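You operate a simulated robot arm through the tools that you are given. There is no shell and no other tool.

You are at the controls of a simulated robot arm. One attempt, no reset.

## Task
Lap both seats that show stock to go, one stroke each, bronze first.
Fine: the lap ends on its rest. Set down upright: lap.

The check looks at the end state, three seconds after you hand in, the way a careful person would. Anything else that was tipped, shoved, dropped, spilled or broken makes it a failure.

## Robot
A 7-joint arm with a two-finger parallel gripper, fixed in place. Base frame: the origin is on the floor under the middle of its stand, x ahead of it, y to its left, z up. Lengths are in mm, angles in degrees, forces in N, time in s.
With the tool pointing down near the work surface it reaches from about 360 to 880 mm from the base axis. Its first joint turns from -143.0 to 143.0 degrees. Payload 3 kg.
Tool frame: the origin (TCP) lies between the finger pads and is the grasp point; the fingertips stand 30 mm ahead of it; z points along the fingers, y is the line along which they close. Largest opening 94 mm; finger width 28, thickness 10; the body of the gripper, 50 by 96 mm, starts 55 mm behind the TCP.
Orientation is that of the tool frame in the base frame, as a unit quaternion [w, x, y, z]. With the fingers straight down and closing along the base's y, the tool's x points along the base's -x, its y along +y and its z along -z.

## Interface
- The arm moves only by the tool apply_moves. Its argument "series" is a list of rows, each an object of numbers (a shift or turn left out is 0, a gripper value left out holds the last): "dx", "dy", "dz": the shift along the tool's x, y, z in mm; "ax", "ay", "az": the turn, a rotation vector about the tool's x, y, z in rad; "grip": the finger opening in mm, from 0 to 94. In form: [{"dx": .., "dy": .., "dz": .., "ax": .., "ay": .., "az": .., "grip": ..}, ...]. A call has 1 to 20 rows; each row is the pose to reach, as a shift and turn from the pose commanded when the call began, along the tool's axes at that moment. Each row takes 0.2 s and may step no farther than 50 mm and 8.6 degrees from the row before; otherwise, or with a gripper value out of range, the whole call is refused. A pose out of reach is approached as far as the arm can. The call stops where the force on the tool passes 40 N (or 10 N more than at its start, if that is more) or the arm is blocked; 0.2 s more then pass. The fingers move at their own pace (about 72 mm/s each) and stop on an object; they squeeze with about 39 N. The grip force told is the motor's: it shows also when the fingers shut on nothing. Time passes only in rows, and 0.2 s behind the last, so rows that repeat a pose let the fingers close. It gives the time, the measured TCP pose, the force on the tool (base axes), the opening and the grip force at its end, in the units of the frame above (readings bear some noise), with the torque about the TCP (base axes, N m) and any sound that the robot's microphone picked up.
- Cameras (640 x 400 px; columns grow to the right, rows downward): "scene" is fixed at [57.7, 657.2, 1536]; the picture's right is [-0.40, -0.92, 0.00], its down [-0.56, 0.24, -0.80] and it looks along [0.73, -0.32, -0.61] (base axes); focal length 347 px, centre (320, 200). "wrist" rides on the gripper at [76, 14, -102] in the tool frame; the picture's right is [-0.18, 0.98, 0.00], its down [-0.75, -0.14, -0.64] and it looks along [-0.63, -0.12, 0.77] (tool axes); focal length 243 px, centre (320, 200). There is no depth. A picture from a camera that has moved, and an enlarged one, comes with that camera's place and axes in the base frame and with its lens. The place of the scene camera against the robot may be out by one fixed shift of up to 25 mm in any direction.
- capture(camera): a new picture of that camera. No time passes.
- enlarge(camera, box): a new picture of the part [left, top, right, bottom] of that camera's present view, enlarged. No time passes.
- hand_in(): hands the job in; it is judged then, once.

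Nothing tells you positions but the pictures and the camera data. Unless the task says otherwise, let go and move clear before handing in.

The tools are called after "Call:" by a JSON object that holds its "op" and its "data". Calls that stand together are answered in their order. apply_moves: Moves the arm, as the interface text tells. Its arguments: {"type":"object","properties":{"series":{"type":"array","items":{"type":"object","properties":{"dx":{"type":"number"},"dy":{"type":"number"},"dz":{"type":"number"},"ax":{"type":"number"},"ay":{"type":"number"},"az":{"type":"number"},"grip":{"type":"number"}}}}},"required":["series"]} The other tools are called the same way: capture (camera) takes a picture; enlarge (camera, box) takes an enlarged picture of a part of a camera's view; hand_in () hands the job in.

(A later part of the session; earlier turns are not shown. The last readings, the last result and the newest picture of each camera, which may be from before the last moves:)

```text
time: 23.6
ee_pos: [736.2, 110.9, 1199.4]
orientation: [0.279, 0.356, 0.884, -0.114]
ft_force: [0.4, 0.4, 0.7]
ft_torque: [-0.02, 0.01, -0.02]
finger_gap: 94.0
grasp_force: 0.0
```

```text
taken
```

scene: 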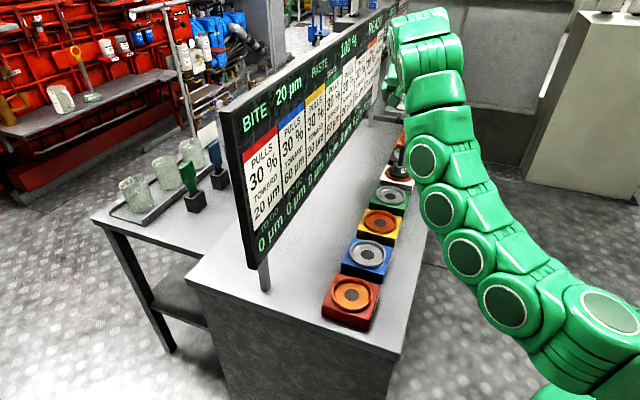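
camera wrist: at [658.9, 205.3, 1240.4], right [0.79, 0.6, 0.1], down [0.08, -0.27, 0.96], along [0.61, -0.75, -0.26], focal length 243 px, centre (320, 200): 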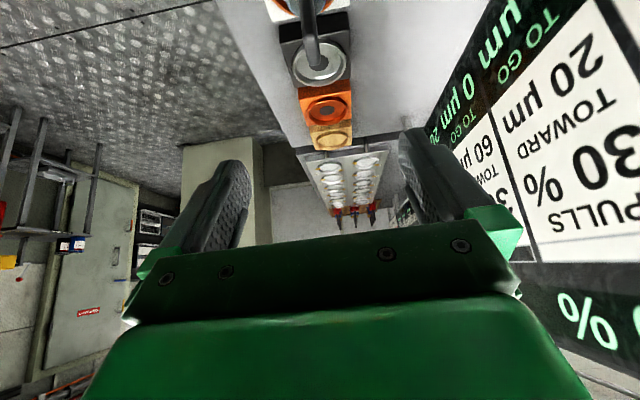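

The pose is reached and the lap is lined up ahead. I'll lower to a hover above the lap's handle in two steps to check alignment.

Call:
{"op": "apply_moves", "data": {"series": [{"dx": -6.4, "dz": 47.2}, {"dx": -12.8, "dz": 94.4}, {"dx": -12.8, "dz": 94.4}]}}

Call:
{"op": "capture", "data": {"camera": "wrist"}}

Call:
{"op": "enlarge", "data": {"camera": "wrist", "box": [260, 0, 420, 120]}}

Call:
{"op": "capture", "data": {"camera": "scene"}}

```text
time: 24.4
ee_pos: [786.1, 76.5, 1147.9]
orientation: [0.279, 0.357, 0.884, -0.115]
ft_force: [0.6, -0.9, 0.2]
ft_torque: [-0.01, 0.0, -0.02]
finger_gap: 94.1
grasp_force: 0.1
out of reach, approached as far as the arm can: row 1, 2, 3
```

```text
taken
camera wrist: at [707.7, 170.5, 1190.2], right [0.79, 0.6, 0.1], down [0.08, -0.27, 0.96], along [0.61, -0.75, -0.26], focal length 243 px, centre (320, 200)
```

wrist: 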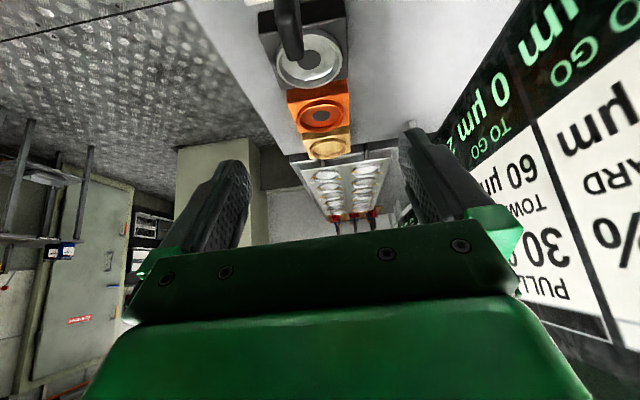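

```text
3.33 times, centred on (340, 60) of wrist
camera zoom: at [707.7, 170.5, 1190.2], right [0.79, 0.6, 0.1], down [0.08, -0.27, 0.96], along [0.61, -0.75, -0.26], focal length 809 px, centre (253, 667)
```

zoom: 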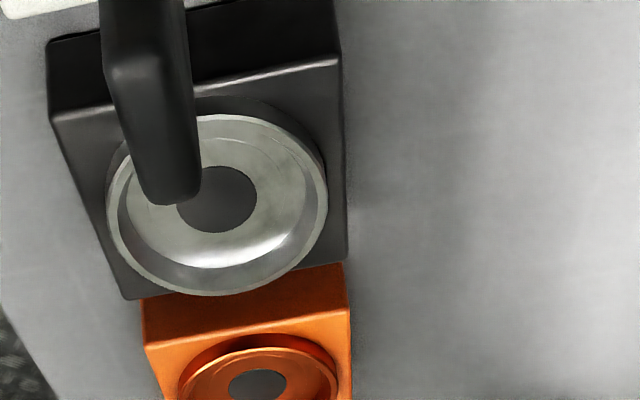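

```text
taken
```

scene: 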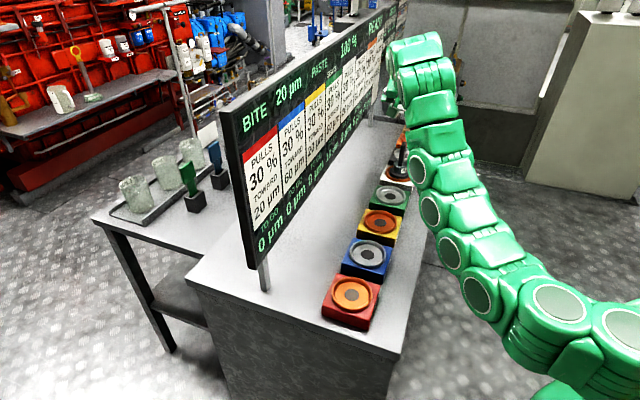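

The tilted grip at this yaw isn't workable in this posture. New plan: grip the lap with the tool vertical, lift slightly, turn it so its handle plane faces the robot radially, set it back in the same seat, and regrip tilted from a comfortable posture. First I'll untilt and back off slowly.

Call:
{"op": "apply_moves", "data": {"series": [{"dx": -0.6, "dy": -7, "dz": -9.6, "ay": 0.061}, {"dx": -1.1, "dy": -14, "dz": -19.2, "ay": 0.122}, {"dx": -1.7, "dy": -21, "dz": -28.9, "ay": 0.183}, {"dx": -2.2, "dy": -28, "dz": -38.5, "ay": 0.244}, {"dx": -2.8, "dy": -35.5, "dz": -48, "ay": 0.305}, {"dx": -3.3, "dy": -42.6, "dz": -57.7, "ay": 0.366}, {"dx": -3.9, "dy": -49.7, "dz": -67.3, "ay": 0.428}, {"dx": -4.4, "dy": -56.8, "dz": -77, "ay": 0.489}, {"dx": -5, "dy": -64, "dz": -86.6, "ay": 0.55}, {"dx": -5.5, "dy": -71.1, "dz": -96.2, "ay": 0.611}, {"dx": -5.5, "dy": -71.1, "dz": -96.2, "ay": 0.611}]}}

Call:
{"op": "capture", "data": {"camera": "scene"}}

```text
time: 26.8
ee_pos: [700.0, 60.0, 1230.8]
orientation: [0.0, 0.375, 0.927, 0.0]
ft_force: [0.5, 0.0, 0.0]
ft_torque: [-0.02, -0.04, -0.02]
finger_gap: 94.1
grasp_force: 0.1
```

```text
taken
```

scene: 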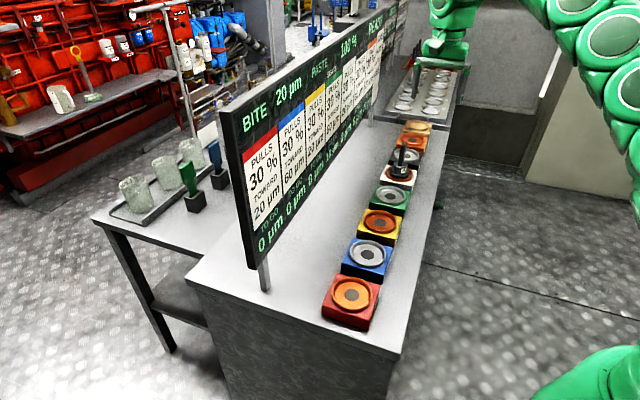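

Smooth: the tool is vertical again with the elbow up. Now I'll hover above the lap with the vertical tool and check alignment; the grasp point shows at about pixel (320, 189).

Call:
{"op": "apply_moves", "data": {"series": [{"dx": -13.8, "dy": 15.4, "dz": 10}, {"dx": -27.6, "dy": 30.8, "dz": 30}, {"dx": -41.4, "dy": 46.2, "dz": 55}, {"dx": -55.2, "dy": 61.6, "dz": 80}, {"dx": -55.2, "dy": 61.6, "dz": 80}]}}

Call:
{"op": "capture", "data": {"camera": "wrist"}}

Call:
{"op": "enlarge", "data": {"camera": "wrist", "box": [240, 40, 420, 240]}}

Call:
{"op": "capture", "data": {"camera": "scene"}}

```text
time: 27.9
ee_pos: [781.1, 67.6, 1151.9]
orientation: [0.001, 0.374, 0.927, -0.001]
ft_force: [-0.3, 0.6, -0.5]
ft_torque: [0.0, 0.02, -0.02]
finger_gap: 93.8
grasp_force: 0.1
```

```text
taken
camera wrist: at [736.4, 129.8, 1255.3], right [0.81, 0.58, 0.0], down [0.44, -0.62, 0.64], along [0.37, -0.52, -0.77], focal length 243 px, centre (320, 200)
```

wrist: 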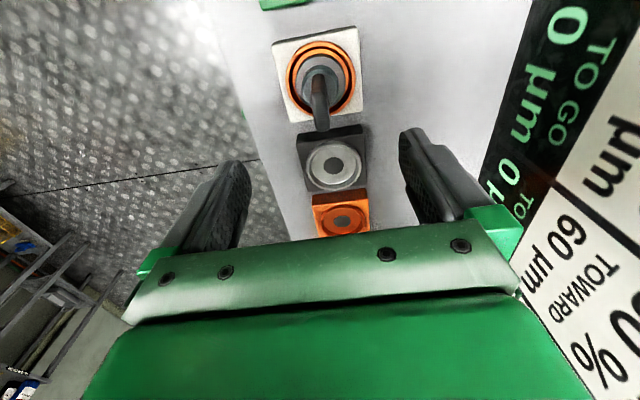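

```text
2.00 times, centred on (330, 140) of wrist
camera zoom: at [736.4, 129.8, 1255.3], right [0.81, 0.58, 0.0], down [0.44, -0.62, 0.64], along [0.37, -0.52, -0.77], focal length 485 px, centre (300, 320)
```

zoom: 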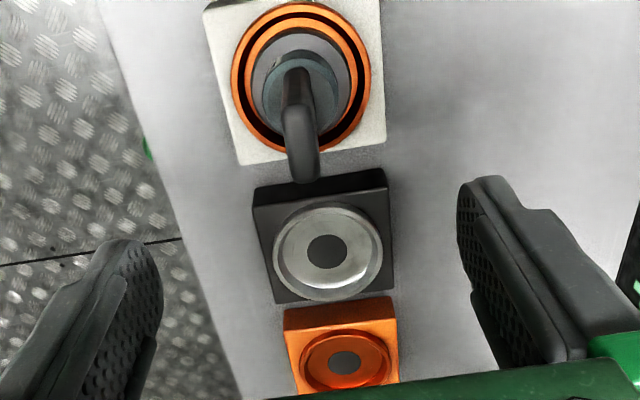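

```text
taken
```

scene: 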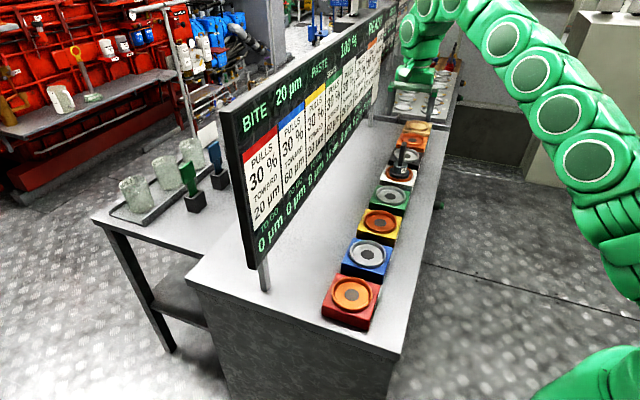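

The handle is centred on the grasp axis within about a millimetre. I'll zoom in to check its yaw before descending.

Call:
{"op": "enlarge", "data": {"camera": "wrist", "box": [280, 40, 360, 140]}}

```text
4.00 times, centred on (320, 90) of wrist
camera zoom: at [736.4, 129.8, 1255.3], right [0.81, 0.58, 0.0], down [0.44, -0.62, 0.64], along [0.37, -0.52, -0.77], focal length 970 px, centre (320, 640)
```

zoom: 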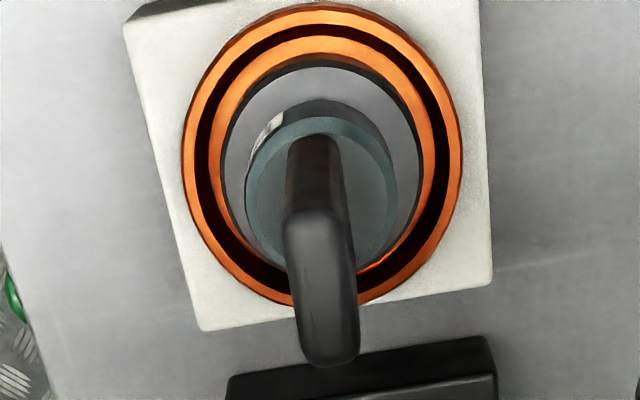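

The handle is about 32 mm wide, 14 mm thick and spans z 977–1043, turned about 4° from the tool. I'll correct that and descend with open fingers to grip height (z about 1016).

Call:
{"op": "apply_moves", "data": {"series": [{"dy": 1, "dz": 35, "az": 0.035}, {"dy": 1, "dz": 70, "az": 0.07}, {"dy": 1, "dz": 100, "az": 0.07}, {"dy": 1, "dz": 122, "az": 0.07}, {"dy": 1, "dz": 135.5, "az": 0.07}, {"dy": 1, "dz": 135.5, "az": 0.07}]}}

Call:
{"op": "capture", "data": {"camera": "wrist"}}

Call:
{"op": "enlarge", "data": {"camera": "scene", "box": [350, 60, 450, 220]}}

```text
time: 29.4
ee_pos: [783.1, 66.5, 1015.1]
orientation: [0.0, 0.407, 0.913, 0.0]
ft_force: [0.7, 0.2, -0.4]
ft_torque: [-0.01, 0.01, -0.02]
finger_gap: 94.0
grasp_force: 0.1
```

```text
taken
camera wrist: at [742.4, 133.0, 1120.1], right [0.85, 0.52, 0.0], down [0.4, -0.65, 0.64], along [0.34, -0.55, -0.77], focal length 243 px, centre (320, 200)
```

wrist: 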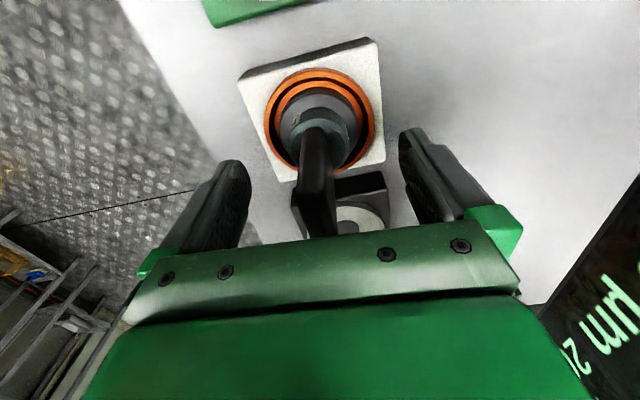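

```text
2.50 times, centred on (400, 140) of scene
camera zoom: at [57.7, 657.2, 1536.0], right [-0.4, -0.92, 0.0], down [-0.56, 0.24, -0.8], along [0.73, -0.32, -0.61], focal length 868 px, centre (120, 350)
```

zoom: 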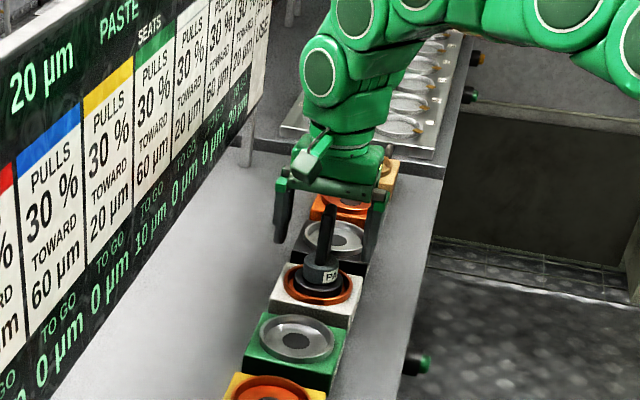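

Call:
{"op": "enlarge", "data": {"camera": "wrist", "box": [220, 60, 420, 250]}}

```text
2.11 times, centred on (320, 155) of wrist
camera zoom: at [742.4, 133.0, 1120.1], right [0.85, 0.52, 0.0], down [0.4, -0.65, 0.64], along [0.34, -0.55, -0.77], focal length 511 px, centre (320, 295)
```

zoom: 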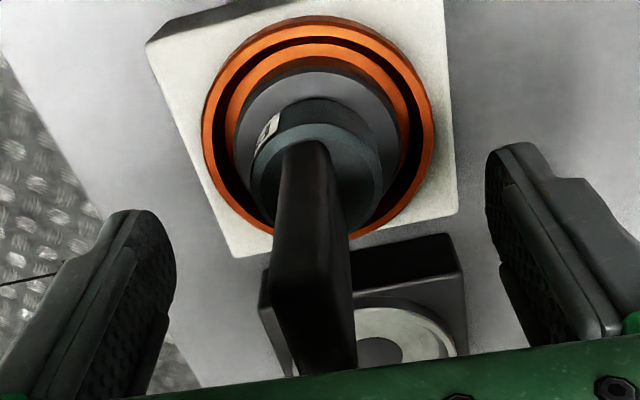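

The handle sits centred between the fingers. Closing the gripper now, holding position.

Call:
{"op": "apply_moves", "data": {"series": [{"grip": 60}, {"grip": 30}, {"grip": 0}, {"grip": 0}, {"grip": 0}, {"grip": 0}]}}

Call:
{"op": "capture", "data": {"camera": "wrist"}}

Call:
{"op": "enlarge", "data": {"camera": "scene", "box": [370, 110, 440, 200]}}

```text
time: 30.8
ee_pos: [784.2, 66.8, 1015.9]
orientation: [0.0, 0.407, 0.914, -0.001]
ft_force: [1.5, 0.4, 2.0]
ft_torque: [0.02, -0.09, 0.05]
finger_gap: 18.3
grasp_force: 39.3
```

```text
taken
camera wrist: at [742.3, 133.1, 1120.2], right [0.85, 0.52, 0.0], down [0.4, -0.65, 0.64], along [0.33, -0.55, -0.77], focal length 243 px, centre (320, 200)
```

wrist: 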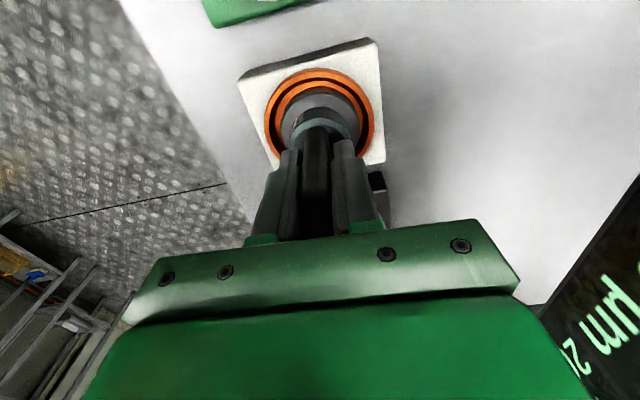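

```text
4.44 times, centred on (405, 155) of scene
camera zoom: at [57.7, 657.2, 1536.0], right [-0.4, -0.92, 0.0], down [-0.56, 0.24, -0.8], along [0.73, -0.32, -0.61], focal length 1543 px, centre (-58, 400)
```

zoom: 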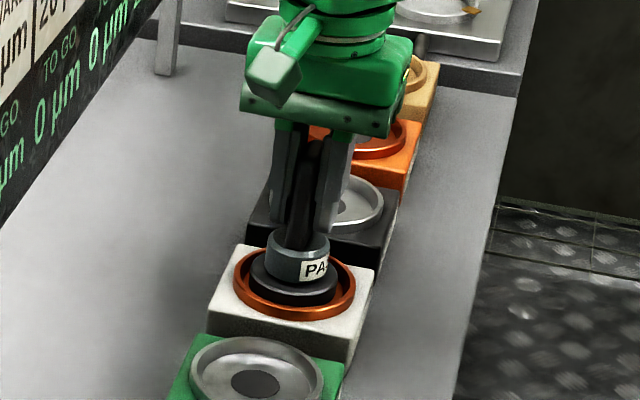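

Gripped: opening 18 mm with 39 N. Now lift 22 mm and turn about the vertical by 45° so the handle plane faces the robot, then check.

Call:
{"op": "apply_moves", "data": {"series": [{"dz": -7}, {"dz": -15}, {"dz": -22}, {"dz": -22}]}}

Call:
{"op": "enlarge", "data": {"camera": "scene", "box": [370, 110, 440, 200]}}

Call:
{"op": "enlarge", "data": {"camera": "scene", "box": [220, 0, 420, 125]}}

```text
time: 31.8
ee_pos: [782.8, 65.4, 1038.2]
orientation: [-0.001, 0.407, 0.914, 0.0]
ft_force: [-0.9, 0.0, -0.7]
ft_torque: [0.09, 0.15, 0.01]
finger_gap: 18.2
grasp_force: 39.2
```

```text
4.44 times, centred on (405, 155) of scene
camera zoom: at [57.7, 657.2, 1536.0], right [-0.4, -0.92, 0.0], down [-0.56, 0.24, -0.8], along [0.73, -0.32, -0.61], focal length 1543 px, centre (-58, 400)
```

zoom: 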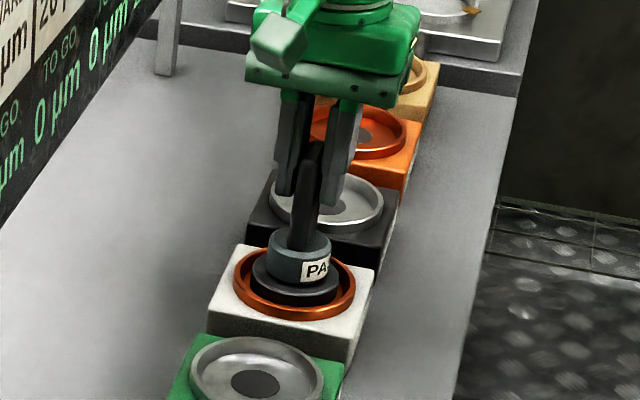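

```text
3.20 times, centred on (320, 62) of scene
camera zoom: at [57.7, 657.2, 1536.0], right [-0.4, -0.92, 0.0], down [-0.56, 0.24, -0.8], along [0.73, -0.32, -0.61], focal length 1111 px, centre (320, 640)
```

zoom: 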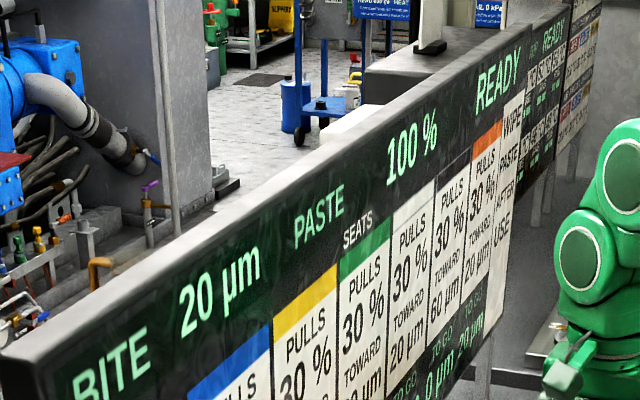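

The lap did not rise: the fingers slid up along the handle. I'll look closely at how the fingers sit on it before doing anything more.

Call:
{"op": "enlarge", "data": {"camera": "wrist", "box": [220, 40, 420, 250]}}

Call:
{"op": "enlarge", "data": {"camera": "scene", "box": [385, 120, 425, 185]}}

```text
1.90 times, centred on (320, 145) of wrist
camera zoom: at [741.6, 132.4, 1141.2], right [0.85, 0.52, 0.0], down [0.4, -0.65, 0.64], along [0.33, -0.55, -0.77], focal length 462 px, centre (320, 305)
```

zoom: 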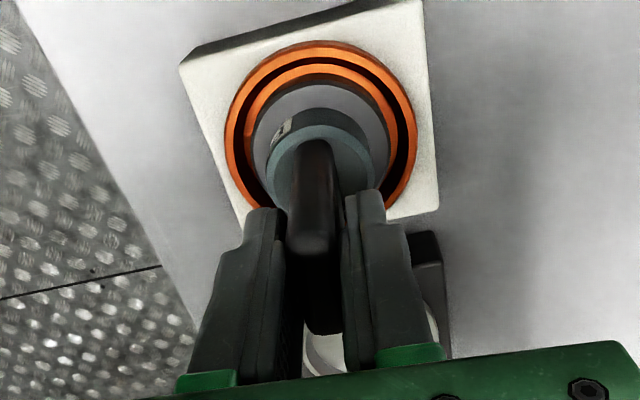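

```text
6.15 times, centred on (405, 152) of scene
camera zoom: at [57.7, 657.2, 1536.0], right [-0.4, -0.92, 0.0], down [-0.56, 0.24, -0.8], along [0.73, -0.32, -0.61], focal length 2136 px, centre (-203, 492)
```

zoom: 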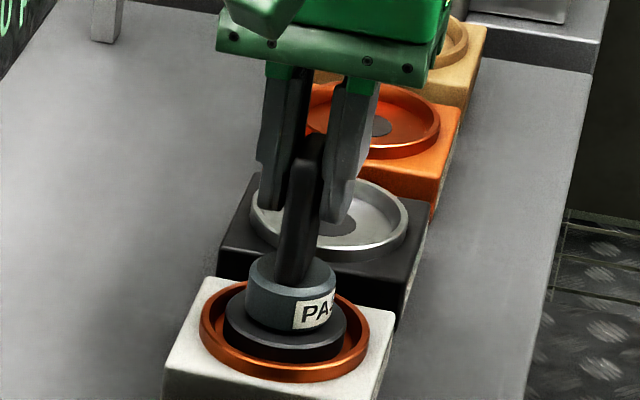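

Call:
{"op": "enlarge", "data": {"camera": "wrist", "box": [280, 110, 370, 220]}}

Call:
{"op": "capture", "data": {"camera": "wrist"}}

```text
3.64 times, centred on (325, 165) of wrist
camera zoom: at [741.6, 132.4, 1141.2], right [0.85, 0.52, 0.0], down [0.4, -0.65, 0.64], along [0.33, -0.55, -0.77], focal length 882 px, centre (302, 327)
```

zoom: 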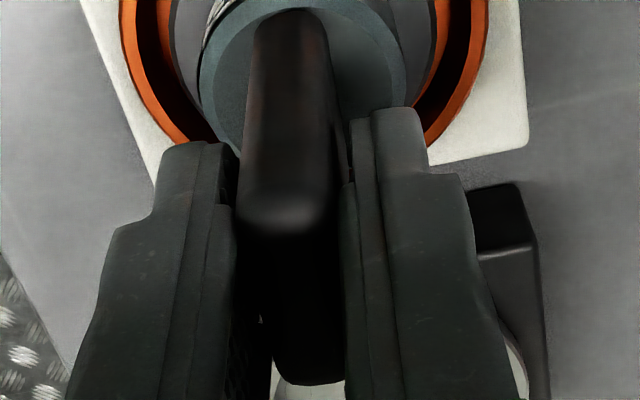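

```text
taken
camera wrist: at [741.6, 132.4, 1141.2], right [0.85, 0.52, 0.0], down [0.4, -0.65, 0.64], along [0.33, -0.55, -0.77], focal length 243 px, centre (320, 200)
```

wrist: 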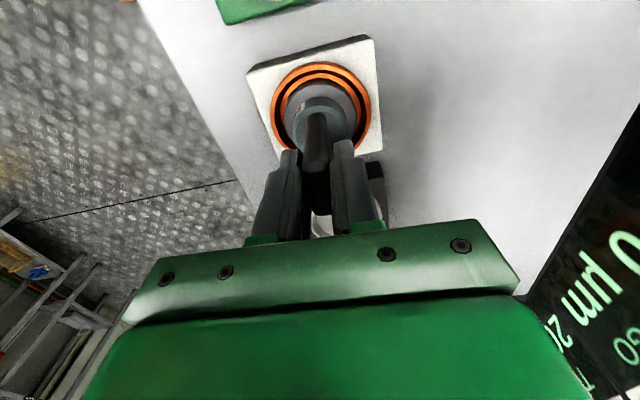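

The pads are touching the handle only at two corners: it's still turned about 5–6° relative to the fingers. I'll open partway, turn the tool by the remaining yaw, go back down and close again.

Call:
{"op": "apply_moves", "data": {"series": [{"grip": 45}, {"grip": 45}, {"grip": 45, "az": 0.05}, {"grip": 45, "az": 0.1}, {"grip": 45, "az": 0.1, "dz": 11}, {"grip": 45, "az": 0.1, "dz": 22}, {"grip": 45, "az": 0.1, "dz": 22}]}}

Call:
{"op": "enlarge", "data": {"camera": "wrist", "box": [240, 60, 400, 240]}}

```text
time: 33.4
ee_pos: [781.8, 67.6, 1014.7]
orientation: [0.0, 0.451, 0.892, -0.001]
ft_force: [0.2, 0.4, -0.8]
ft_torque: [-0.02, 0.02, -0.01]
finger_gap: 44.8
grasp_force: 0.1
```

```text
2.22 times, centred on (320, 150) of wrist
camera zoom: at [748.3, 136.9, 1118.9], right [0.9, 0.43, 0.0], down [0.33, -0.69, 0.64], along [0.28, -0.58, -0.77], focal length 539 px, centre (320, 311)
```

zoom: 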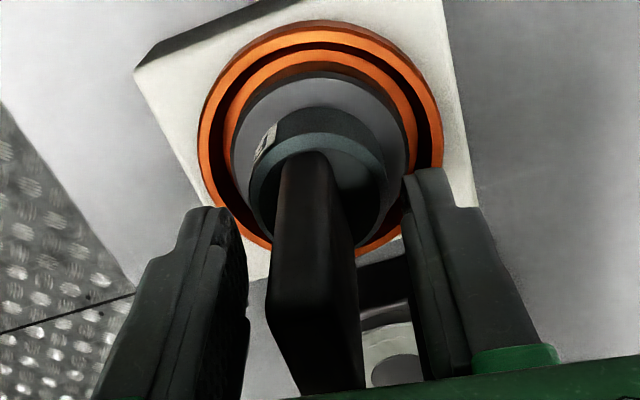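

Call:
{"op": "enlarge", "data": {"camera": "wrist", "box": [290, 110, 360, 190]}}

Call:
{"op": "enlarge", "data": {"camera": "wrist", "box": [290, 180, 360, 260]}}

```text
5.00 times, centred on (325, 150) of wrist
camera zoom: at [748.3, 136.9, 1118.9], right [0.9, 0.43, 0.0], down [0.33, -0.69, 0.64], along [0.28, -0.58, -0.77], focal length 1213 px, centre (295, 450)
```

zoom: 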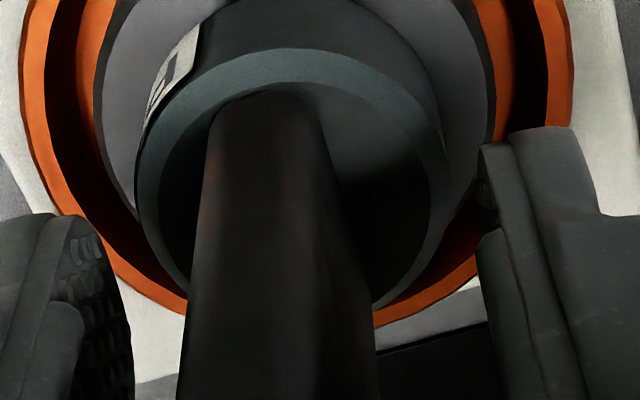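

```text
5.00 times, centred on (325, 220) of wrist
camera zoom: at [748.3, 136.9, 1118.9], right [0.9, 0.43, 0.0], down [0.33, -0.69, 0.64], along [0.28, -0.58, -0.77], focal length 1213 px, centre (295, 100)
```

zoom: 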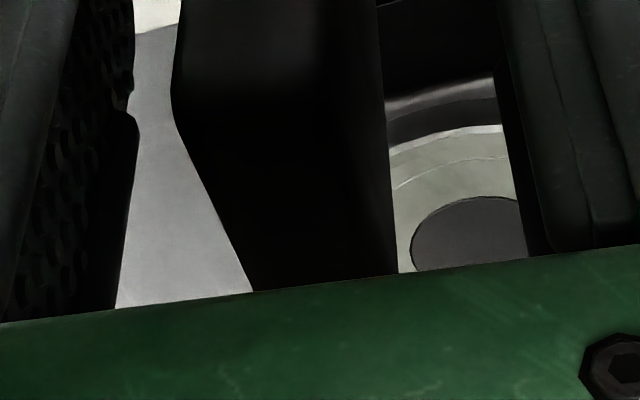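

The handle's top-left edge shows I've over-rotated by about 4–5°. I'll turn back partway and close, then watch the gap.

Call:
{"op": "apply_moves", "data": {"series": [{"az": -0.035, "grip": 45}, {"az": -0.07, "grip": 45}, {"az": -0.07, "grip": 30}, {"az": -0.07, "grip": 0}, {"az": -0.07, "grip": 0}, {"az": -0.07, "grip": 0}]}}

Call:
{"op": "enlarge", "data": {"camera": "wrist", "box": [280, 100, 370, 220]}}

Call:
{"op": "enlarge", "data": {"camera": "scene", "box": [385, 120, 425, 185]}}

```text
time: 34.8
ee_pos: [783.3, 66.6, 1016.0]
orientation: [0.001, 0.42, 0.908, -0.001]
ft_force: [0.2, -1.0, 3.2]
ft_torque: [0.02, -0.07, -0.03]
finger_gap: 18.3
grasp_force: 39.1
```

```text
3.33 times, centred on (325, 160) of wrist
camera zoom: at [743.7, 134.0, 1119.5], right [0.87, 0.5, 0.0], down [0.38, -0.66, 0.64], along [0.32, -0.56, -0.77], focal length 809 px, centre (303, 333)
```

zoom: 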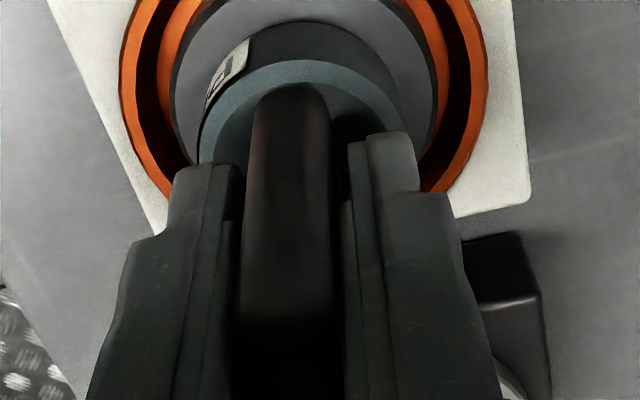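

```text
6.15 times, centred on (405, 152) of scene
camera zoom: at [57.7, 657.2, 1536.0], right [-0.4, -0.92, 0.0], down [-0.56, 0.24, -0.8], along [0.73, -0.32, -0.61], focal length 2136 px, centre (-203, 492)
```

zoom: 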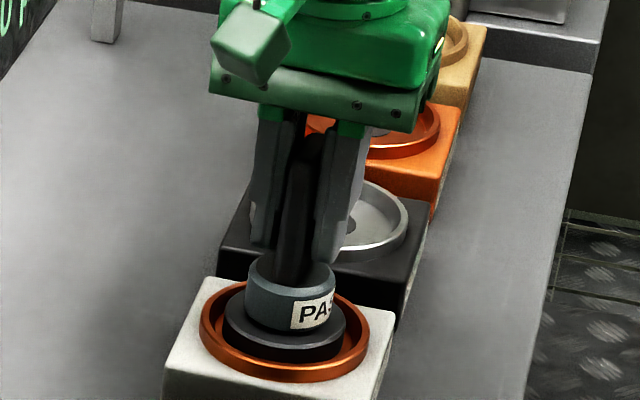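

The gap reads 18.3 mm again regardless of yaw, so that is the true thickness. Now a very small lift, to read the force.

Call:
{"op": "apply_moves", "data": {"series": [{"dz": -1.5}, {"dz": -3}, {"dz": -3}]}}

Call:
{"op": "enlarge", "data": {"camera": "scene", "box": [385, 120, 425, 185]}}

```text
time: 35.5
ee_pos: [782.4, 67.5, 1019.4]
orientation: [0.001, 0.42, 0.907, -0.001]
ft_force: [0.6, -0.8, -3.6]
ft_torque: [0.0, -0.01, 0.0]
finger_gap: 18.3
grasp_force: 38.9
```

```text
6.15 times, centred on (405, 152) of scene
camera zoom: at [57.7, 657.2, 1536.0], right [-0.4, -0.92, 0.0], down [-0.56, 0.24, -0.8], along [0.73, -0.32, -0.61], focal length 2136 px, centre (-203, 492)
```

zoom: 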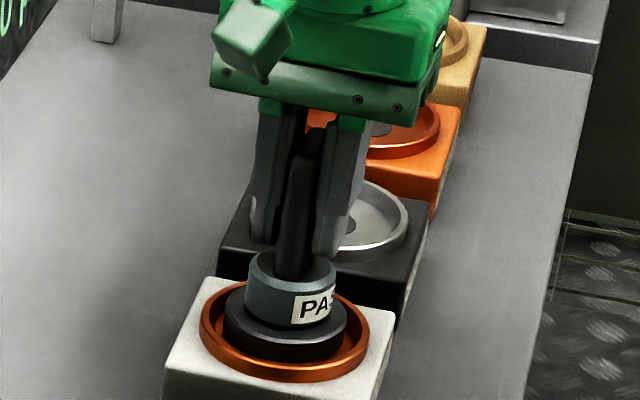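

It's rising this time: the collar moved up about 3 mm and the tool carries a few newtons. Continuing slowly to 14 mm total.

Call:
{"op": "apply_moves", "data": {"series": [{"dz": -2}, {"dz": -4}, {"dz": -6}, {"dz": -8}, {"dz": -10}, {"dz": -11}, {"dz": -11}]}}

Call:
{"op": "enlarge", "data": {"camera": "scene", "box": [385, 120, 425, 185]}}

Call:
{"op": "enlarge", "data": {"camera": "wrist", "box": [260, 60, 400, 220]}}

```text
time: 37.1
ee_pos: [782.5, 66.7, 1029.6]
orientation: [0.001, 0.421, 0.907, -0.001]
ft_force: [0.5, 0.4, -4.8]
ft_torque: [-0.01, 0.0, 0.02]
finger_gap: 18.5
grasp_force: 38.5
```

```text
6.15 times, centred on (405, 152) of scene
camera zoom: at [57.7, 657.2, 1536.0], right [-0.4, -0.92, 0.0], down [-0.56, 0.24, -0.8], along [0.73, -0.32, -0.61], focal length 2136 px, centre (-203, 492)
```

zoom: 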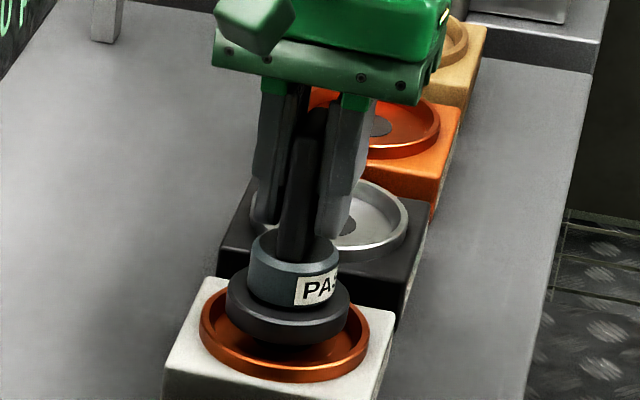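

```text
2.50 times, centred on (330, 140) of wrist
camera zoom: at [744.1, 134.0, 1132.9], right [0.87, 0.5, 0.0], down [0.38, -0.66, 0.64], along [0.32, -0.56, -0.77], focal length 606 px, centre (295, 350)
```

zoom: 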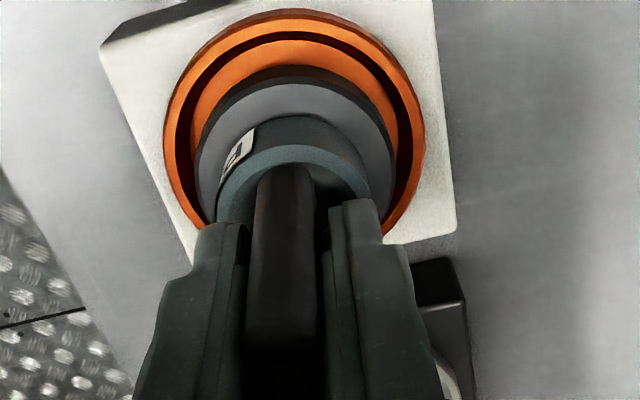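

The lap is clear of the seat and hanging straight, weighing about 5 N. I'll lift a little more and slowly turn it about the vertical by about 50°.

Call:
{"op": "apply_moves", "data": {"series": [{"dz": -2}, {"dz": -5}, {"dz": -8}, {"dz": -8, "az": -0.04}, {"dz": -8, "az": -0.11}, {"dz": -8, "az": -0.19}, {"dz": -8, "az": -0.27}, {"dz": -8, "az": -0.35}, {"dz": -8, "az": -0.43}, {"dz": -8, "az": -0.51}, {"dz": -8, "az": -0.59}, {"dz": -8, "az": -0.67}, {"dz": -8, "az": -0.75}, {"dz": -8, "az": -0.82}, {"dz": -8, "az": -0.86}, {"dz": -8, "az": -0.87}, {"dz": -8, "az": -0.87}]}}

Call:
{"op": "enlarge", "data": {"camera": "scene", "box": [370, 90, 440, 190]}}

Call:
{"op": "capture", "data": {"camera": "wrist"}}

Call:
{"op": "capture", "data": {"camera": "scene"}}

```text
time: 40.8
ee_pos: [783.0, 67.6, 1036.5]
orientation: [0.0, -0.002, 1.0, -0.001]
ft_force: [0.7, 0.5, -3.9]
ft_torque: [0.05, -0.02, -0.02]
finger_gap: 18.1
grasp_force: 38.8
```

```text
4.00 times, centred on (405, 140) of scene
camera zoom: at [57.7, 657.2, 1536.0], right [-0.4, -0.92, 0.0], down [-0.56, 0.24, -0.8], along [0.73, -0.32, -0.61], focal length 1389 px, centre (-20, 440)
```

zoom: 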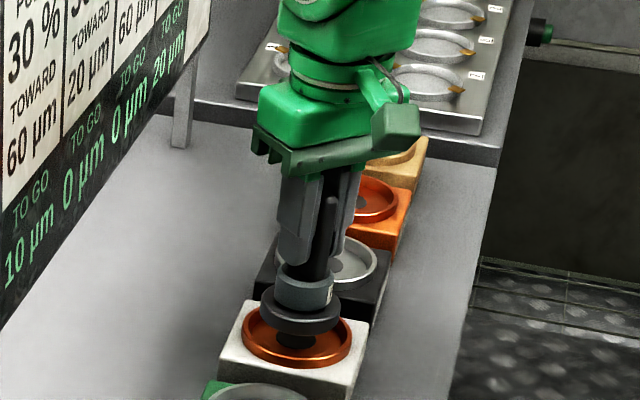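

```text
taken
camera wrist: at [705.7, 80.8, 1141.3], right [0.18, 0.98, 0.0], down [0.75, -0.14, 0.64], along [0.63, -0.12, -0.77], focal length 243 px, centre (320, 200)
```

wrist: 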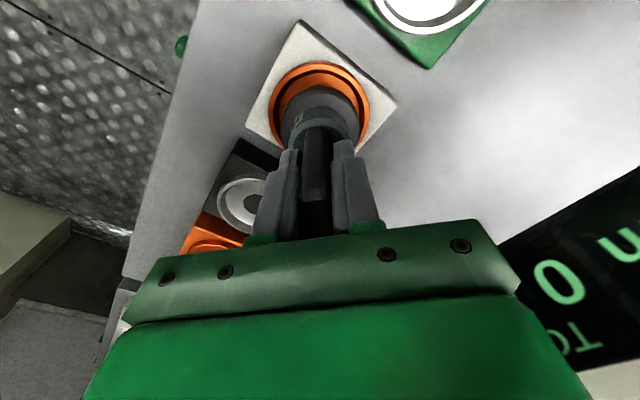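

```text
taken
```

scene: 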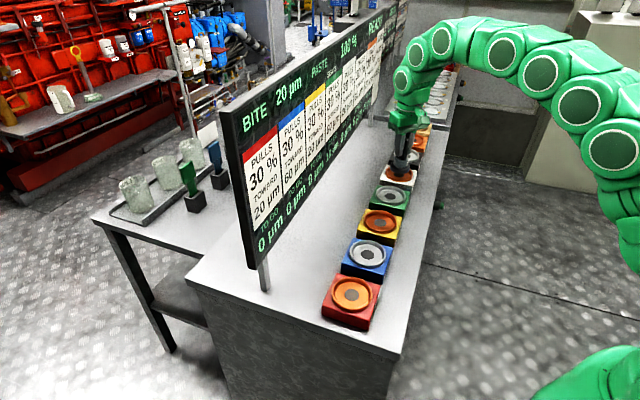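

The lap turned cleanly and hangs upright over the white seat. Lowering it back gently into the same seat.

Call:
{"op": "apply_moves", "data": {"series": [{"dz": 4}, {"dz": 9}, {"dz": 13}, {"dz": 16}, {"dz": 18.5}, {"dz": 20.5}, {"dz": 21.5}, {"dz": 21.5}]}}

Call:
{"op": "enlarge", "data": {"camera": "scene", "box": [370, 90, 440, 190]}}

Call:
{"op": "enlarge", "data": {"camera": "wrist", "box": [220, 0, 420, 200]}}

```text
time: 42.5
ee_pos: [782.2, 66.5, 1016.2]
orientation: [0.0, -0.002, 1.0, -0.001]
ft_force: [-1.4, 0.0, -2.0]
ft_torque: [0.02, 0.01, 0.0]
finger_gap: 18.1
grasp_force: 39.4
```

```text
4.00 times, centred on (405, 140) of scene
camera zoom: at [57.7, 657.2, 1536.0], right [-0.4, -0.92, 0.0], down [-0.56, 0.24, -0.8], along [0.73, -0.32, -0.61], focal length 1389 px, centre (-20, 440)
```

zoom: 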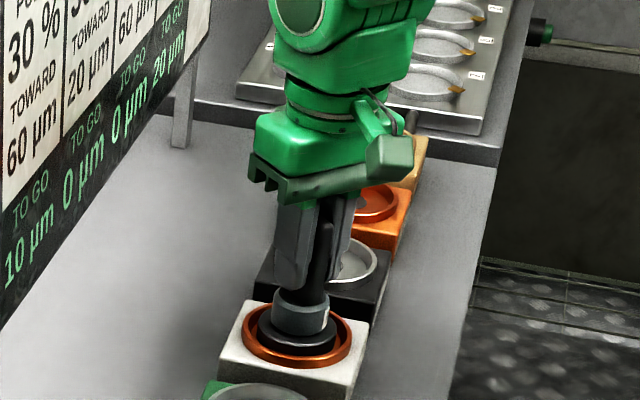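

```text
2.00 times, centred on (320, 100) of wrist
camera zoom: at [706.0, 80.4, 1119.8], right [0.18, 0.98, 0.0], down [0.75, -0.14, 0.64], along [0.63, -0.12, -0.77], focal length 485 px, centre (320, 400)
```

zoom: 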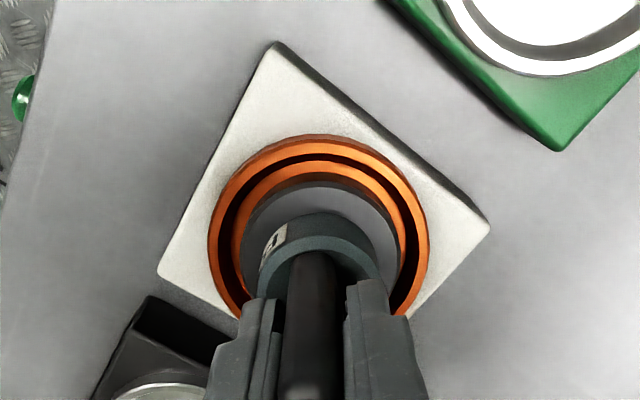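

Seated in the ring. I'll touch down the last millimetre and open the fingers, keeping them around the handle.

Call:
{"op": "apply_moves", "data": {"series": [{"dz": 0.8}, {"dz": 0.8, "grip": 30}, {"dz": 0.8, "grip": 60}, {"dz": 0.8, "grip": 90}, {"dz": 0.8, "grip": 90}, {"dz": 0.8, "grip": 90}]}}

Call:
{"op": "enlarge", "data": {"camera": "scene", "box": [370, 90, 440, 190]}}

Call:
{"op": "enlarge", "data": {"camera": "wrist", "box": [200, 20, 440, 250]}}

```text
time: 44.0
ee_pos: [782.6, 66.6, 1015.2]
orientation: [0.0, -0.002, 1.0, -0.001]
ft_force: [0.2, 0.1, 0.3]
ft_torque: [0.01, 0.01, 0.03]
finger_gap: 90.1
grasp_force: 0.0
```

```text
4.00 times, centred on (405, 140) of scene
camera zoom: at [57.7, 657.2, 1536.0], right [-0.4, -0.92, 0.0], down [-0.56, 0.24, -0.8], along [0.73, -0.32, -0.61], focal length 1389 px, centre (-20, 440)
```

zoom: 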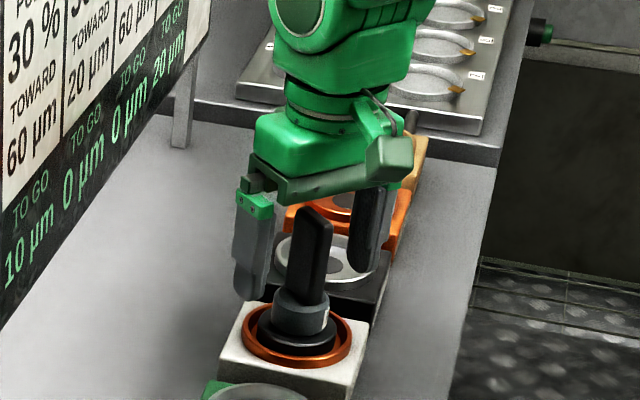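

```text
1.74 times, centred on (320, 135) of wrist
camera zoom: at [706.0, 80.5, 1119.2], right [0.18, 0.98, 0.0], down [0.75, -0.14, 0.64], along [0.63, -0.12, -0.77], focal length 422 px, centre (320, 313)
```

zoom: 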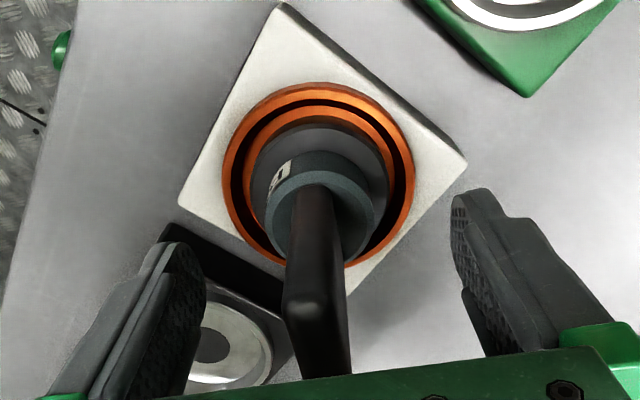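

The lap stands upright with its handle plane now pointing at the robot. With the fingers wide open around it, I'll tilt the tool to 45° in place, slowly.

Call:
{"op": "apply_moves", "data": {"series": [{"ay": -0.05, "dz": -1}, {"ay": -0.13, "dz": -2}, {"ay": -0.21, "dz": -2}, {"ay": -0.29, "dz": -2}, {"ay": -0.37, "dz": -2}, {"ay": -0.45, "dz": -2}, {"ay": -0.53, "dz": -2}, {"ay": -0.61, "dz": -2}, {"ay": -0.69, "dz": -2}, {"ay": -0.76, "dz": -2}, {"ay": -0.785, "dz": -2}, {"ay": -0.785, "dz": -2}]}}

Call:
{"op": "capture", "data": {"camera": "scene"}}

Call:
{"op": "capture", "data": {"camera": "wrist"}}

Call:
{"op": "enlarge", "data": {"camera": "scene", "box": [370, 90, 440, 190]}}

```text
time: 46.5
ee_pos: [783.3, 66.5, 1017.8]
orientation: [0.382, -0.002, 0.924, 0.0]
ft_force: [0.4, 0.0, 0.4]
ft_torque: [0.0, 0.02, 0.0]
finger_gap: 89.9
grasp_force: 0.0
```

```text
taken
```

scene: 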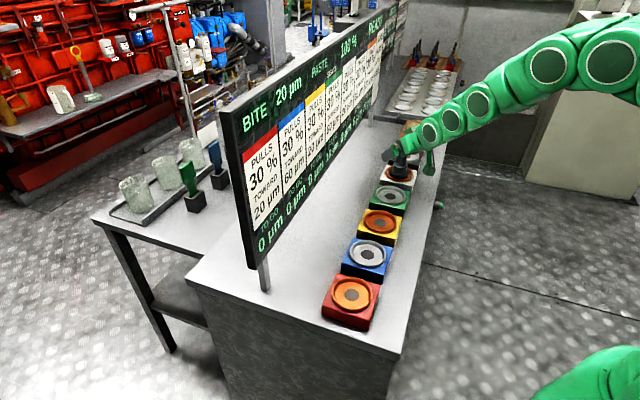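

```text
taken
camera wrist: at [655.5, 80.5, 1036.6], right [0.13, 0.98, 0.13], down [0.08, -0.14, 0.99], along [0.99, -0.12, -0.1], focal length 243 px, centre (320, 200)
```

wrist: 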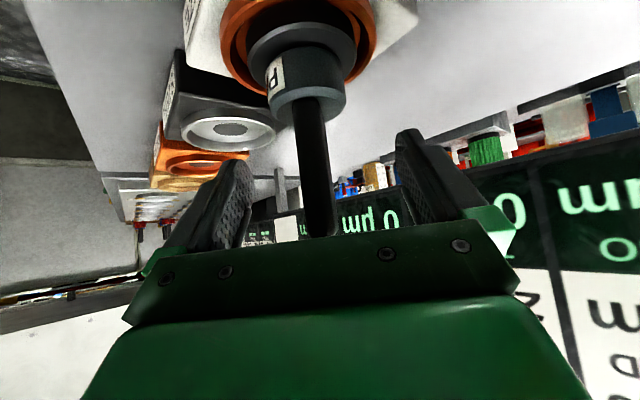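

```text
4.00 times, centred on (405, 140) of scene
camera zoom: at [57.7, 657.2, 1536.0], right [-0.4, -0.92, 0.0], down [-0.56, 0.24, -0.8], along [0.73, -0.32, -0.61], focal length 1389 px, centre (-20, 440)
```

zoom: 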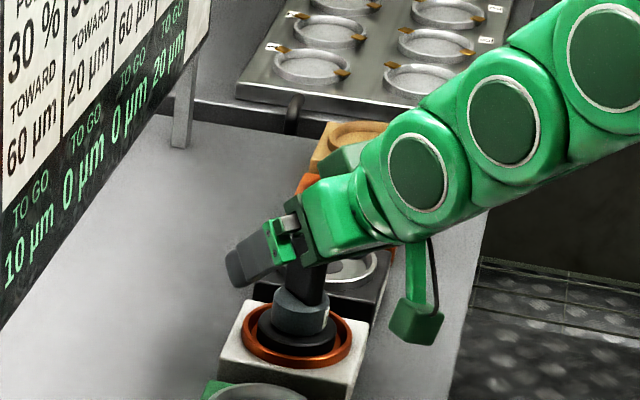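

The tilt went smoothly and the fingers straddle the handle at 45°. Closing on it and doing a small test lift.

Call:
{"op": "apply_moves", "data": {"series": [{"grip": 60}, {"grip": 35}, {"grip": 0}, {"grip": 0}, {"grip": 0}, {"grip": 0}]}}

Call:
{"op": "apply_moves", "data": {"series": [{"dx": -0.7, "dz": -0.7}, {"dx": -1.8, "dz": -1.8}, {"dx": -3.2, "dz": -3.2}, {"dx": -4.6, "dz": -4.6}, {"dx": -4.6, "dz": -4.6}]}}

Call:
{"op": "enlarge", "data": {"camera": "scene", "box": [370, 90, 440, 190]}}

Call:
{"op": "capture", "data": {"camera": "wrist"}}

```text
time: 48.0
ee_pos: [782.9, 66.5, 1017.5]
orientation: [0.383, -0.001, 0.924, 0.0]
ft_force: [0.6, -0.9, 1.6]
ft_torque: [0.02, -0.1, -0.04]
finger_gap: 18.3
grasp_force: 38.8
```

```text
time: 49.1
ee_pos: [783.1, 66.7, 1022.5]
orientation: [0.382, -0.001, 0.924, -0.001]
ft_force: [0.3, 0.1, -4.8]
ft_torque: [-0.01, 0.04, 0.0]
finger_gap: 17.9
grasp_force: 39.4
```

```text
4.00 times, centred on (405, 140) of scene
camera zoom: at [57.7, 657.2, 1536.0], right [-0.4, -0.92, 0.0], down [-0.56, 0.24, -0.8], along [0.73, -0.32, -0.61], focal length 1389 px, centre (-20, 440)
```

zoom: 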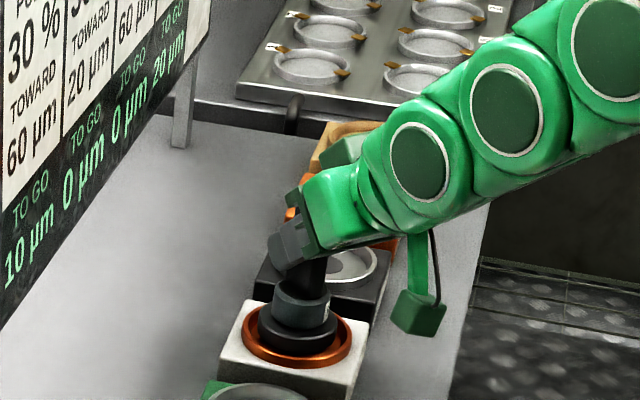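

```text
taken
camera wrist: at [655.4, 80.6, 1043.2], right [0.13, 0.98, 0.13], down [0.08, -0.14, 0.99], along [0.99, -0.12, -0.1], focal length 243 px, centre (320, 200)
```

wrist: 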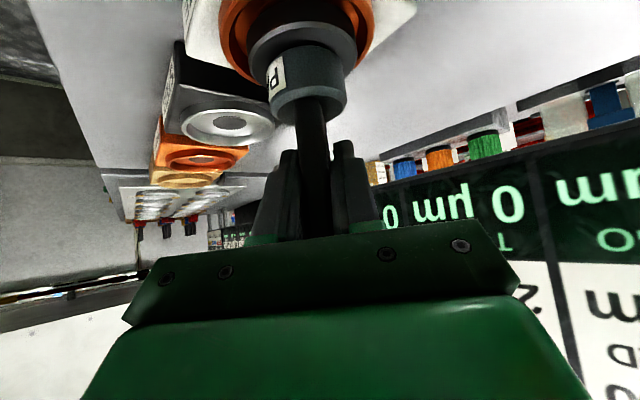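

The lap is held firmly (about 5 N) and hangs upright. Now I'll lift it clear and carry it slowly over the black seat to above the orange seat.

Call:
{"op": "apply_moves", "data": {"series": [{"dx": -3, "dz": -3}, {"dx": -9, "dz": -9}, {"dx": -17, "dz": -17}, {"dx": -25, "dz": -25}, {"dx": -32, "dz": -32}, {"dx": -36, "dz": -36}, {"dx": -37.5, "dz": -37.5}, {"dx": -37.5, "dz": -37.5}]}}

Call:
{"op": "apply_moves", "data": {"series": [{"dx": -2, "dy": -3, "dz": 2}, {"dx": -6, "dy": -9, "dz": 6}, {"dx": -13, "dy": -18.5, "dz": 13}, {"dx": -22, "dy": -31, "dz": 22}, {"dx": -32, "dy": -45.5, "dz": 32}, {"dx": -42, "dy": -60, "dz": 42}, {"dx": -52, "dy": -74, "dz": 52}, {"dx": -62, "dy": -88, "dz": 62}, {"dx": -72, "dy": -102, "dz": 72}, {"dx": -82, "dy": -116.5, "dz": 82}, {"dx": -92, "dy": -131, "dz": 92}, {"dx": -102, "dy": -145, "dz": 102}, {"dx": -110, "dy": -156, "dz": 110}, {"dx": -116, "dy": -165, "dz": 116}, {"dx": -119.5, "dy": -169.5, "dz": 119.5}, {"dx": -120.5, "dy": -171, "dz": 120.5}, {"dx": -120.5, "dy": -171, "dz": 120.5}]}}

Call:
{"op": "capture", "data": {"camera": "scene"}}

Call:
{"op": "capture", "data": {"camera": "wrist"}}

```text
time: 51.0
ee_pos: [782.1, 66.5, 1077.7]
orientation: [0.382, -0.001, 0.924, -0.001]
ft_force: [0.4, -0.4, -4.0]
ft_torque: [-0.01, -0.02, 0.02]
finger_gap: 18.2
grasp_force: 39.1
```

```text
time: 54.5
ee_pos: [952.4, -103.8, 1077.6]
orientation: [0.382, -0.001, 0.924, -0.001]
ft_force: [-0.2, 0.1, -4.6]
ft_torque: [-0.03, -0.03, -0.01]
finger_gap: 18.1
grasp_force: 38.9
```

```text
taken
```

scene: 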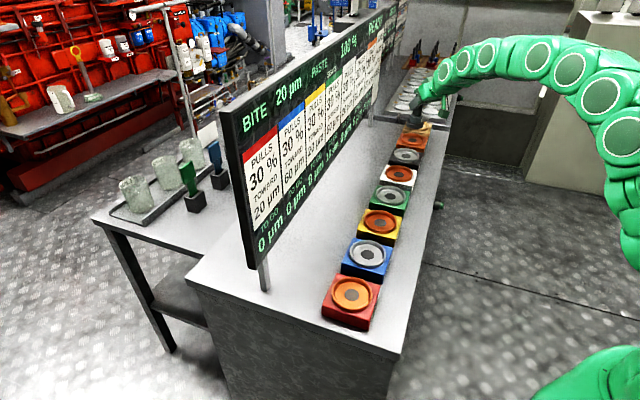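

```text
taken
camera wrist: at [826.3, -90.3, 1096.5], right [0.13, 0.98, 0.13], down [0.08, -0.14, 0.99], along [0.99, -0.12, -0.1], focal length 243 px, centre (320, 200)
```

wrist: 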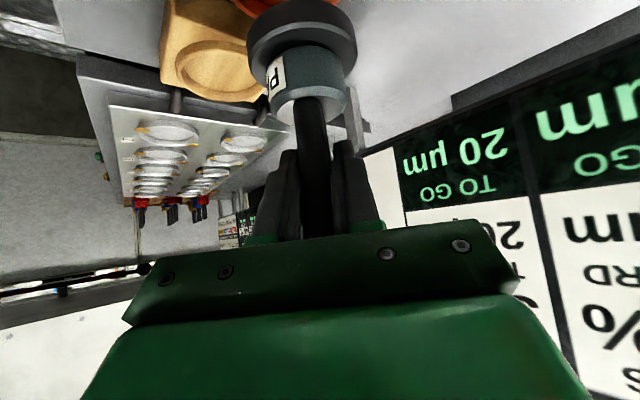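

The lap is above the orange seat. I'll lower to just above the rim and check its alignment with both cameras.

Call:
{"op": "apply_moves", "data": {"series": [{"dx": 4, "dz": 4}, {"dx": 10, "dz": 10}, {"dx": 17, "dz": 17}, {"dx": 22, "dz": 22}, {"dx": 24.5, "dz": 24.5}, {"dx": 24.5, "dz": 24.5}]}}

Call:
{"op": "enlarge", "data": {"camera": "scene", "box": [385, 80, 445, 170]}}

Call:
{"op": "capture", "data": {"camera": "wrist"}}

Call:
{"op": "enlarge", "data": {"camera": "wrist", "box": [180, 0, 400, 130]}}

```text
time: 56.0
ee_pos: [952.8, -105.0, 1041.6]
orientation: [0.383, -0.002, 0.924, 0.0]
ft_force: [-0.1, 0.4, -3.4]
ft_torque: [0.03, -0.03, -0.01]
finger_gap: 18.3
grasp_force: 39.2
```

```text
4.44 times, centred on (415, 125) of scene
camera zoom: at [57.7, 657.2, 1536.0], right [-0.4, -0.92, 0.0], down [-0.56, 0.24, -0.8], along [0.73, -0.32, -0.61], focal length 1543 px, centre (-102, 533)
```

zoom: 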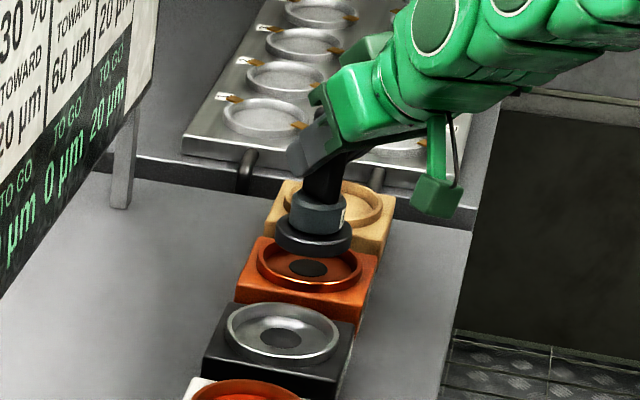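

```text
taken
camera wrist: at [826.6, -90.5, 1062.0], right [0.13, 0.98, 0.13], down [0.08, -0.14, 0.99], along [0.99, -0.12, -0.1], focal length 243 px, centre (320, 200)
```

wrist: 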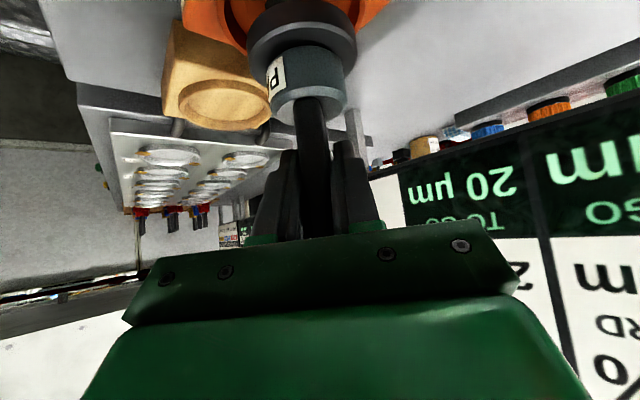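

```text
2.91 times, centred on (290, 65) of wrist
camera zoom: at [826.6, -90.5, 1062.0], right [0.13, 0.98, 0.13], down [0.08, -0.14, 0.99], along [0.99, -0.12, -0.1], focal length 706 px, centre (407, 593)
```

zoom: 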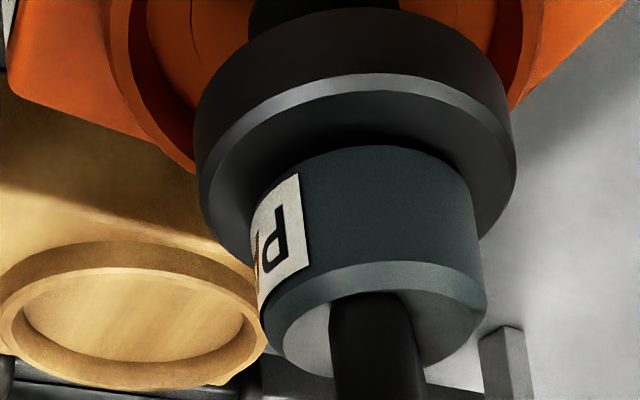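

Call:
{"op": "enlarge", "data": {"camera": "scene", "box": [395, 115, 435, 155]}}

```text
10.00 times, centred on (415, 135) of scene
camera zoom: at [57.7, 657.2, 1536.0], right [-0.4, -0.92, 0.0], down [-0.56, 0.24, -0.8], along [0.73, -0.32, -0.61], focal length 3471 px, centre (-630, 850)
```

zoom: 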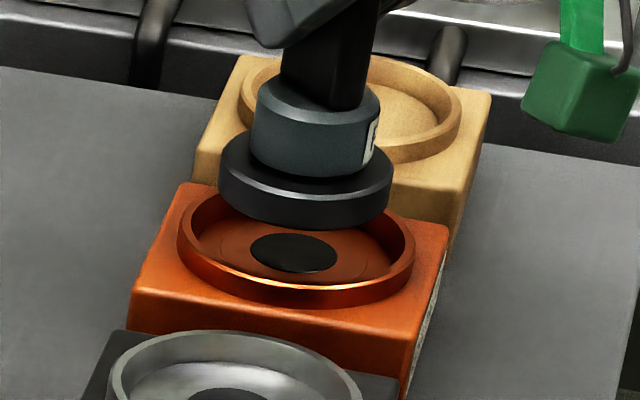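

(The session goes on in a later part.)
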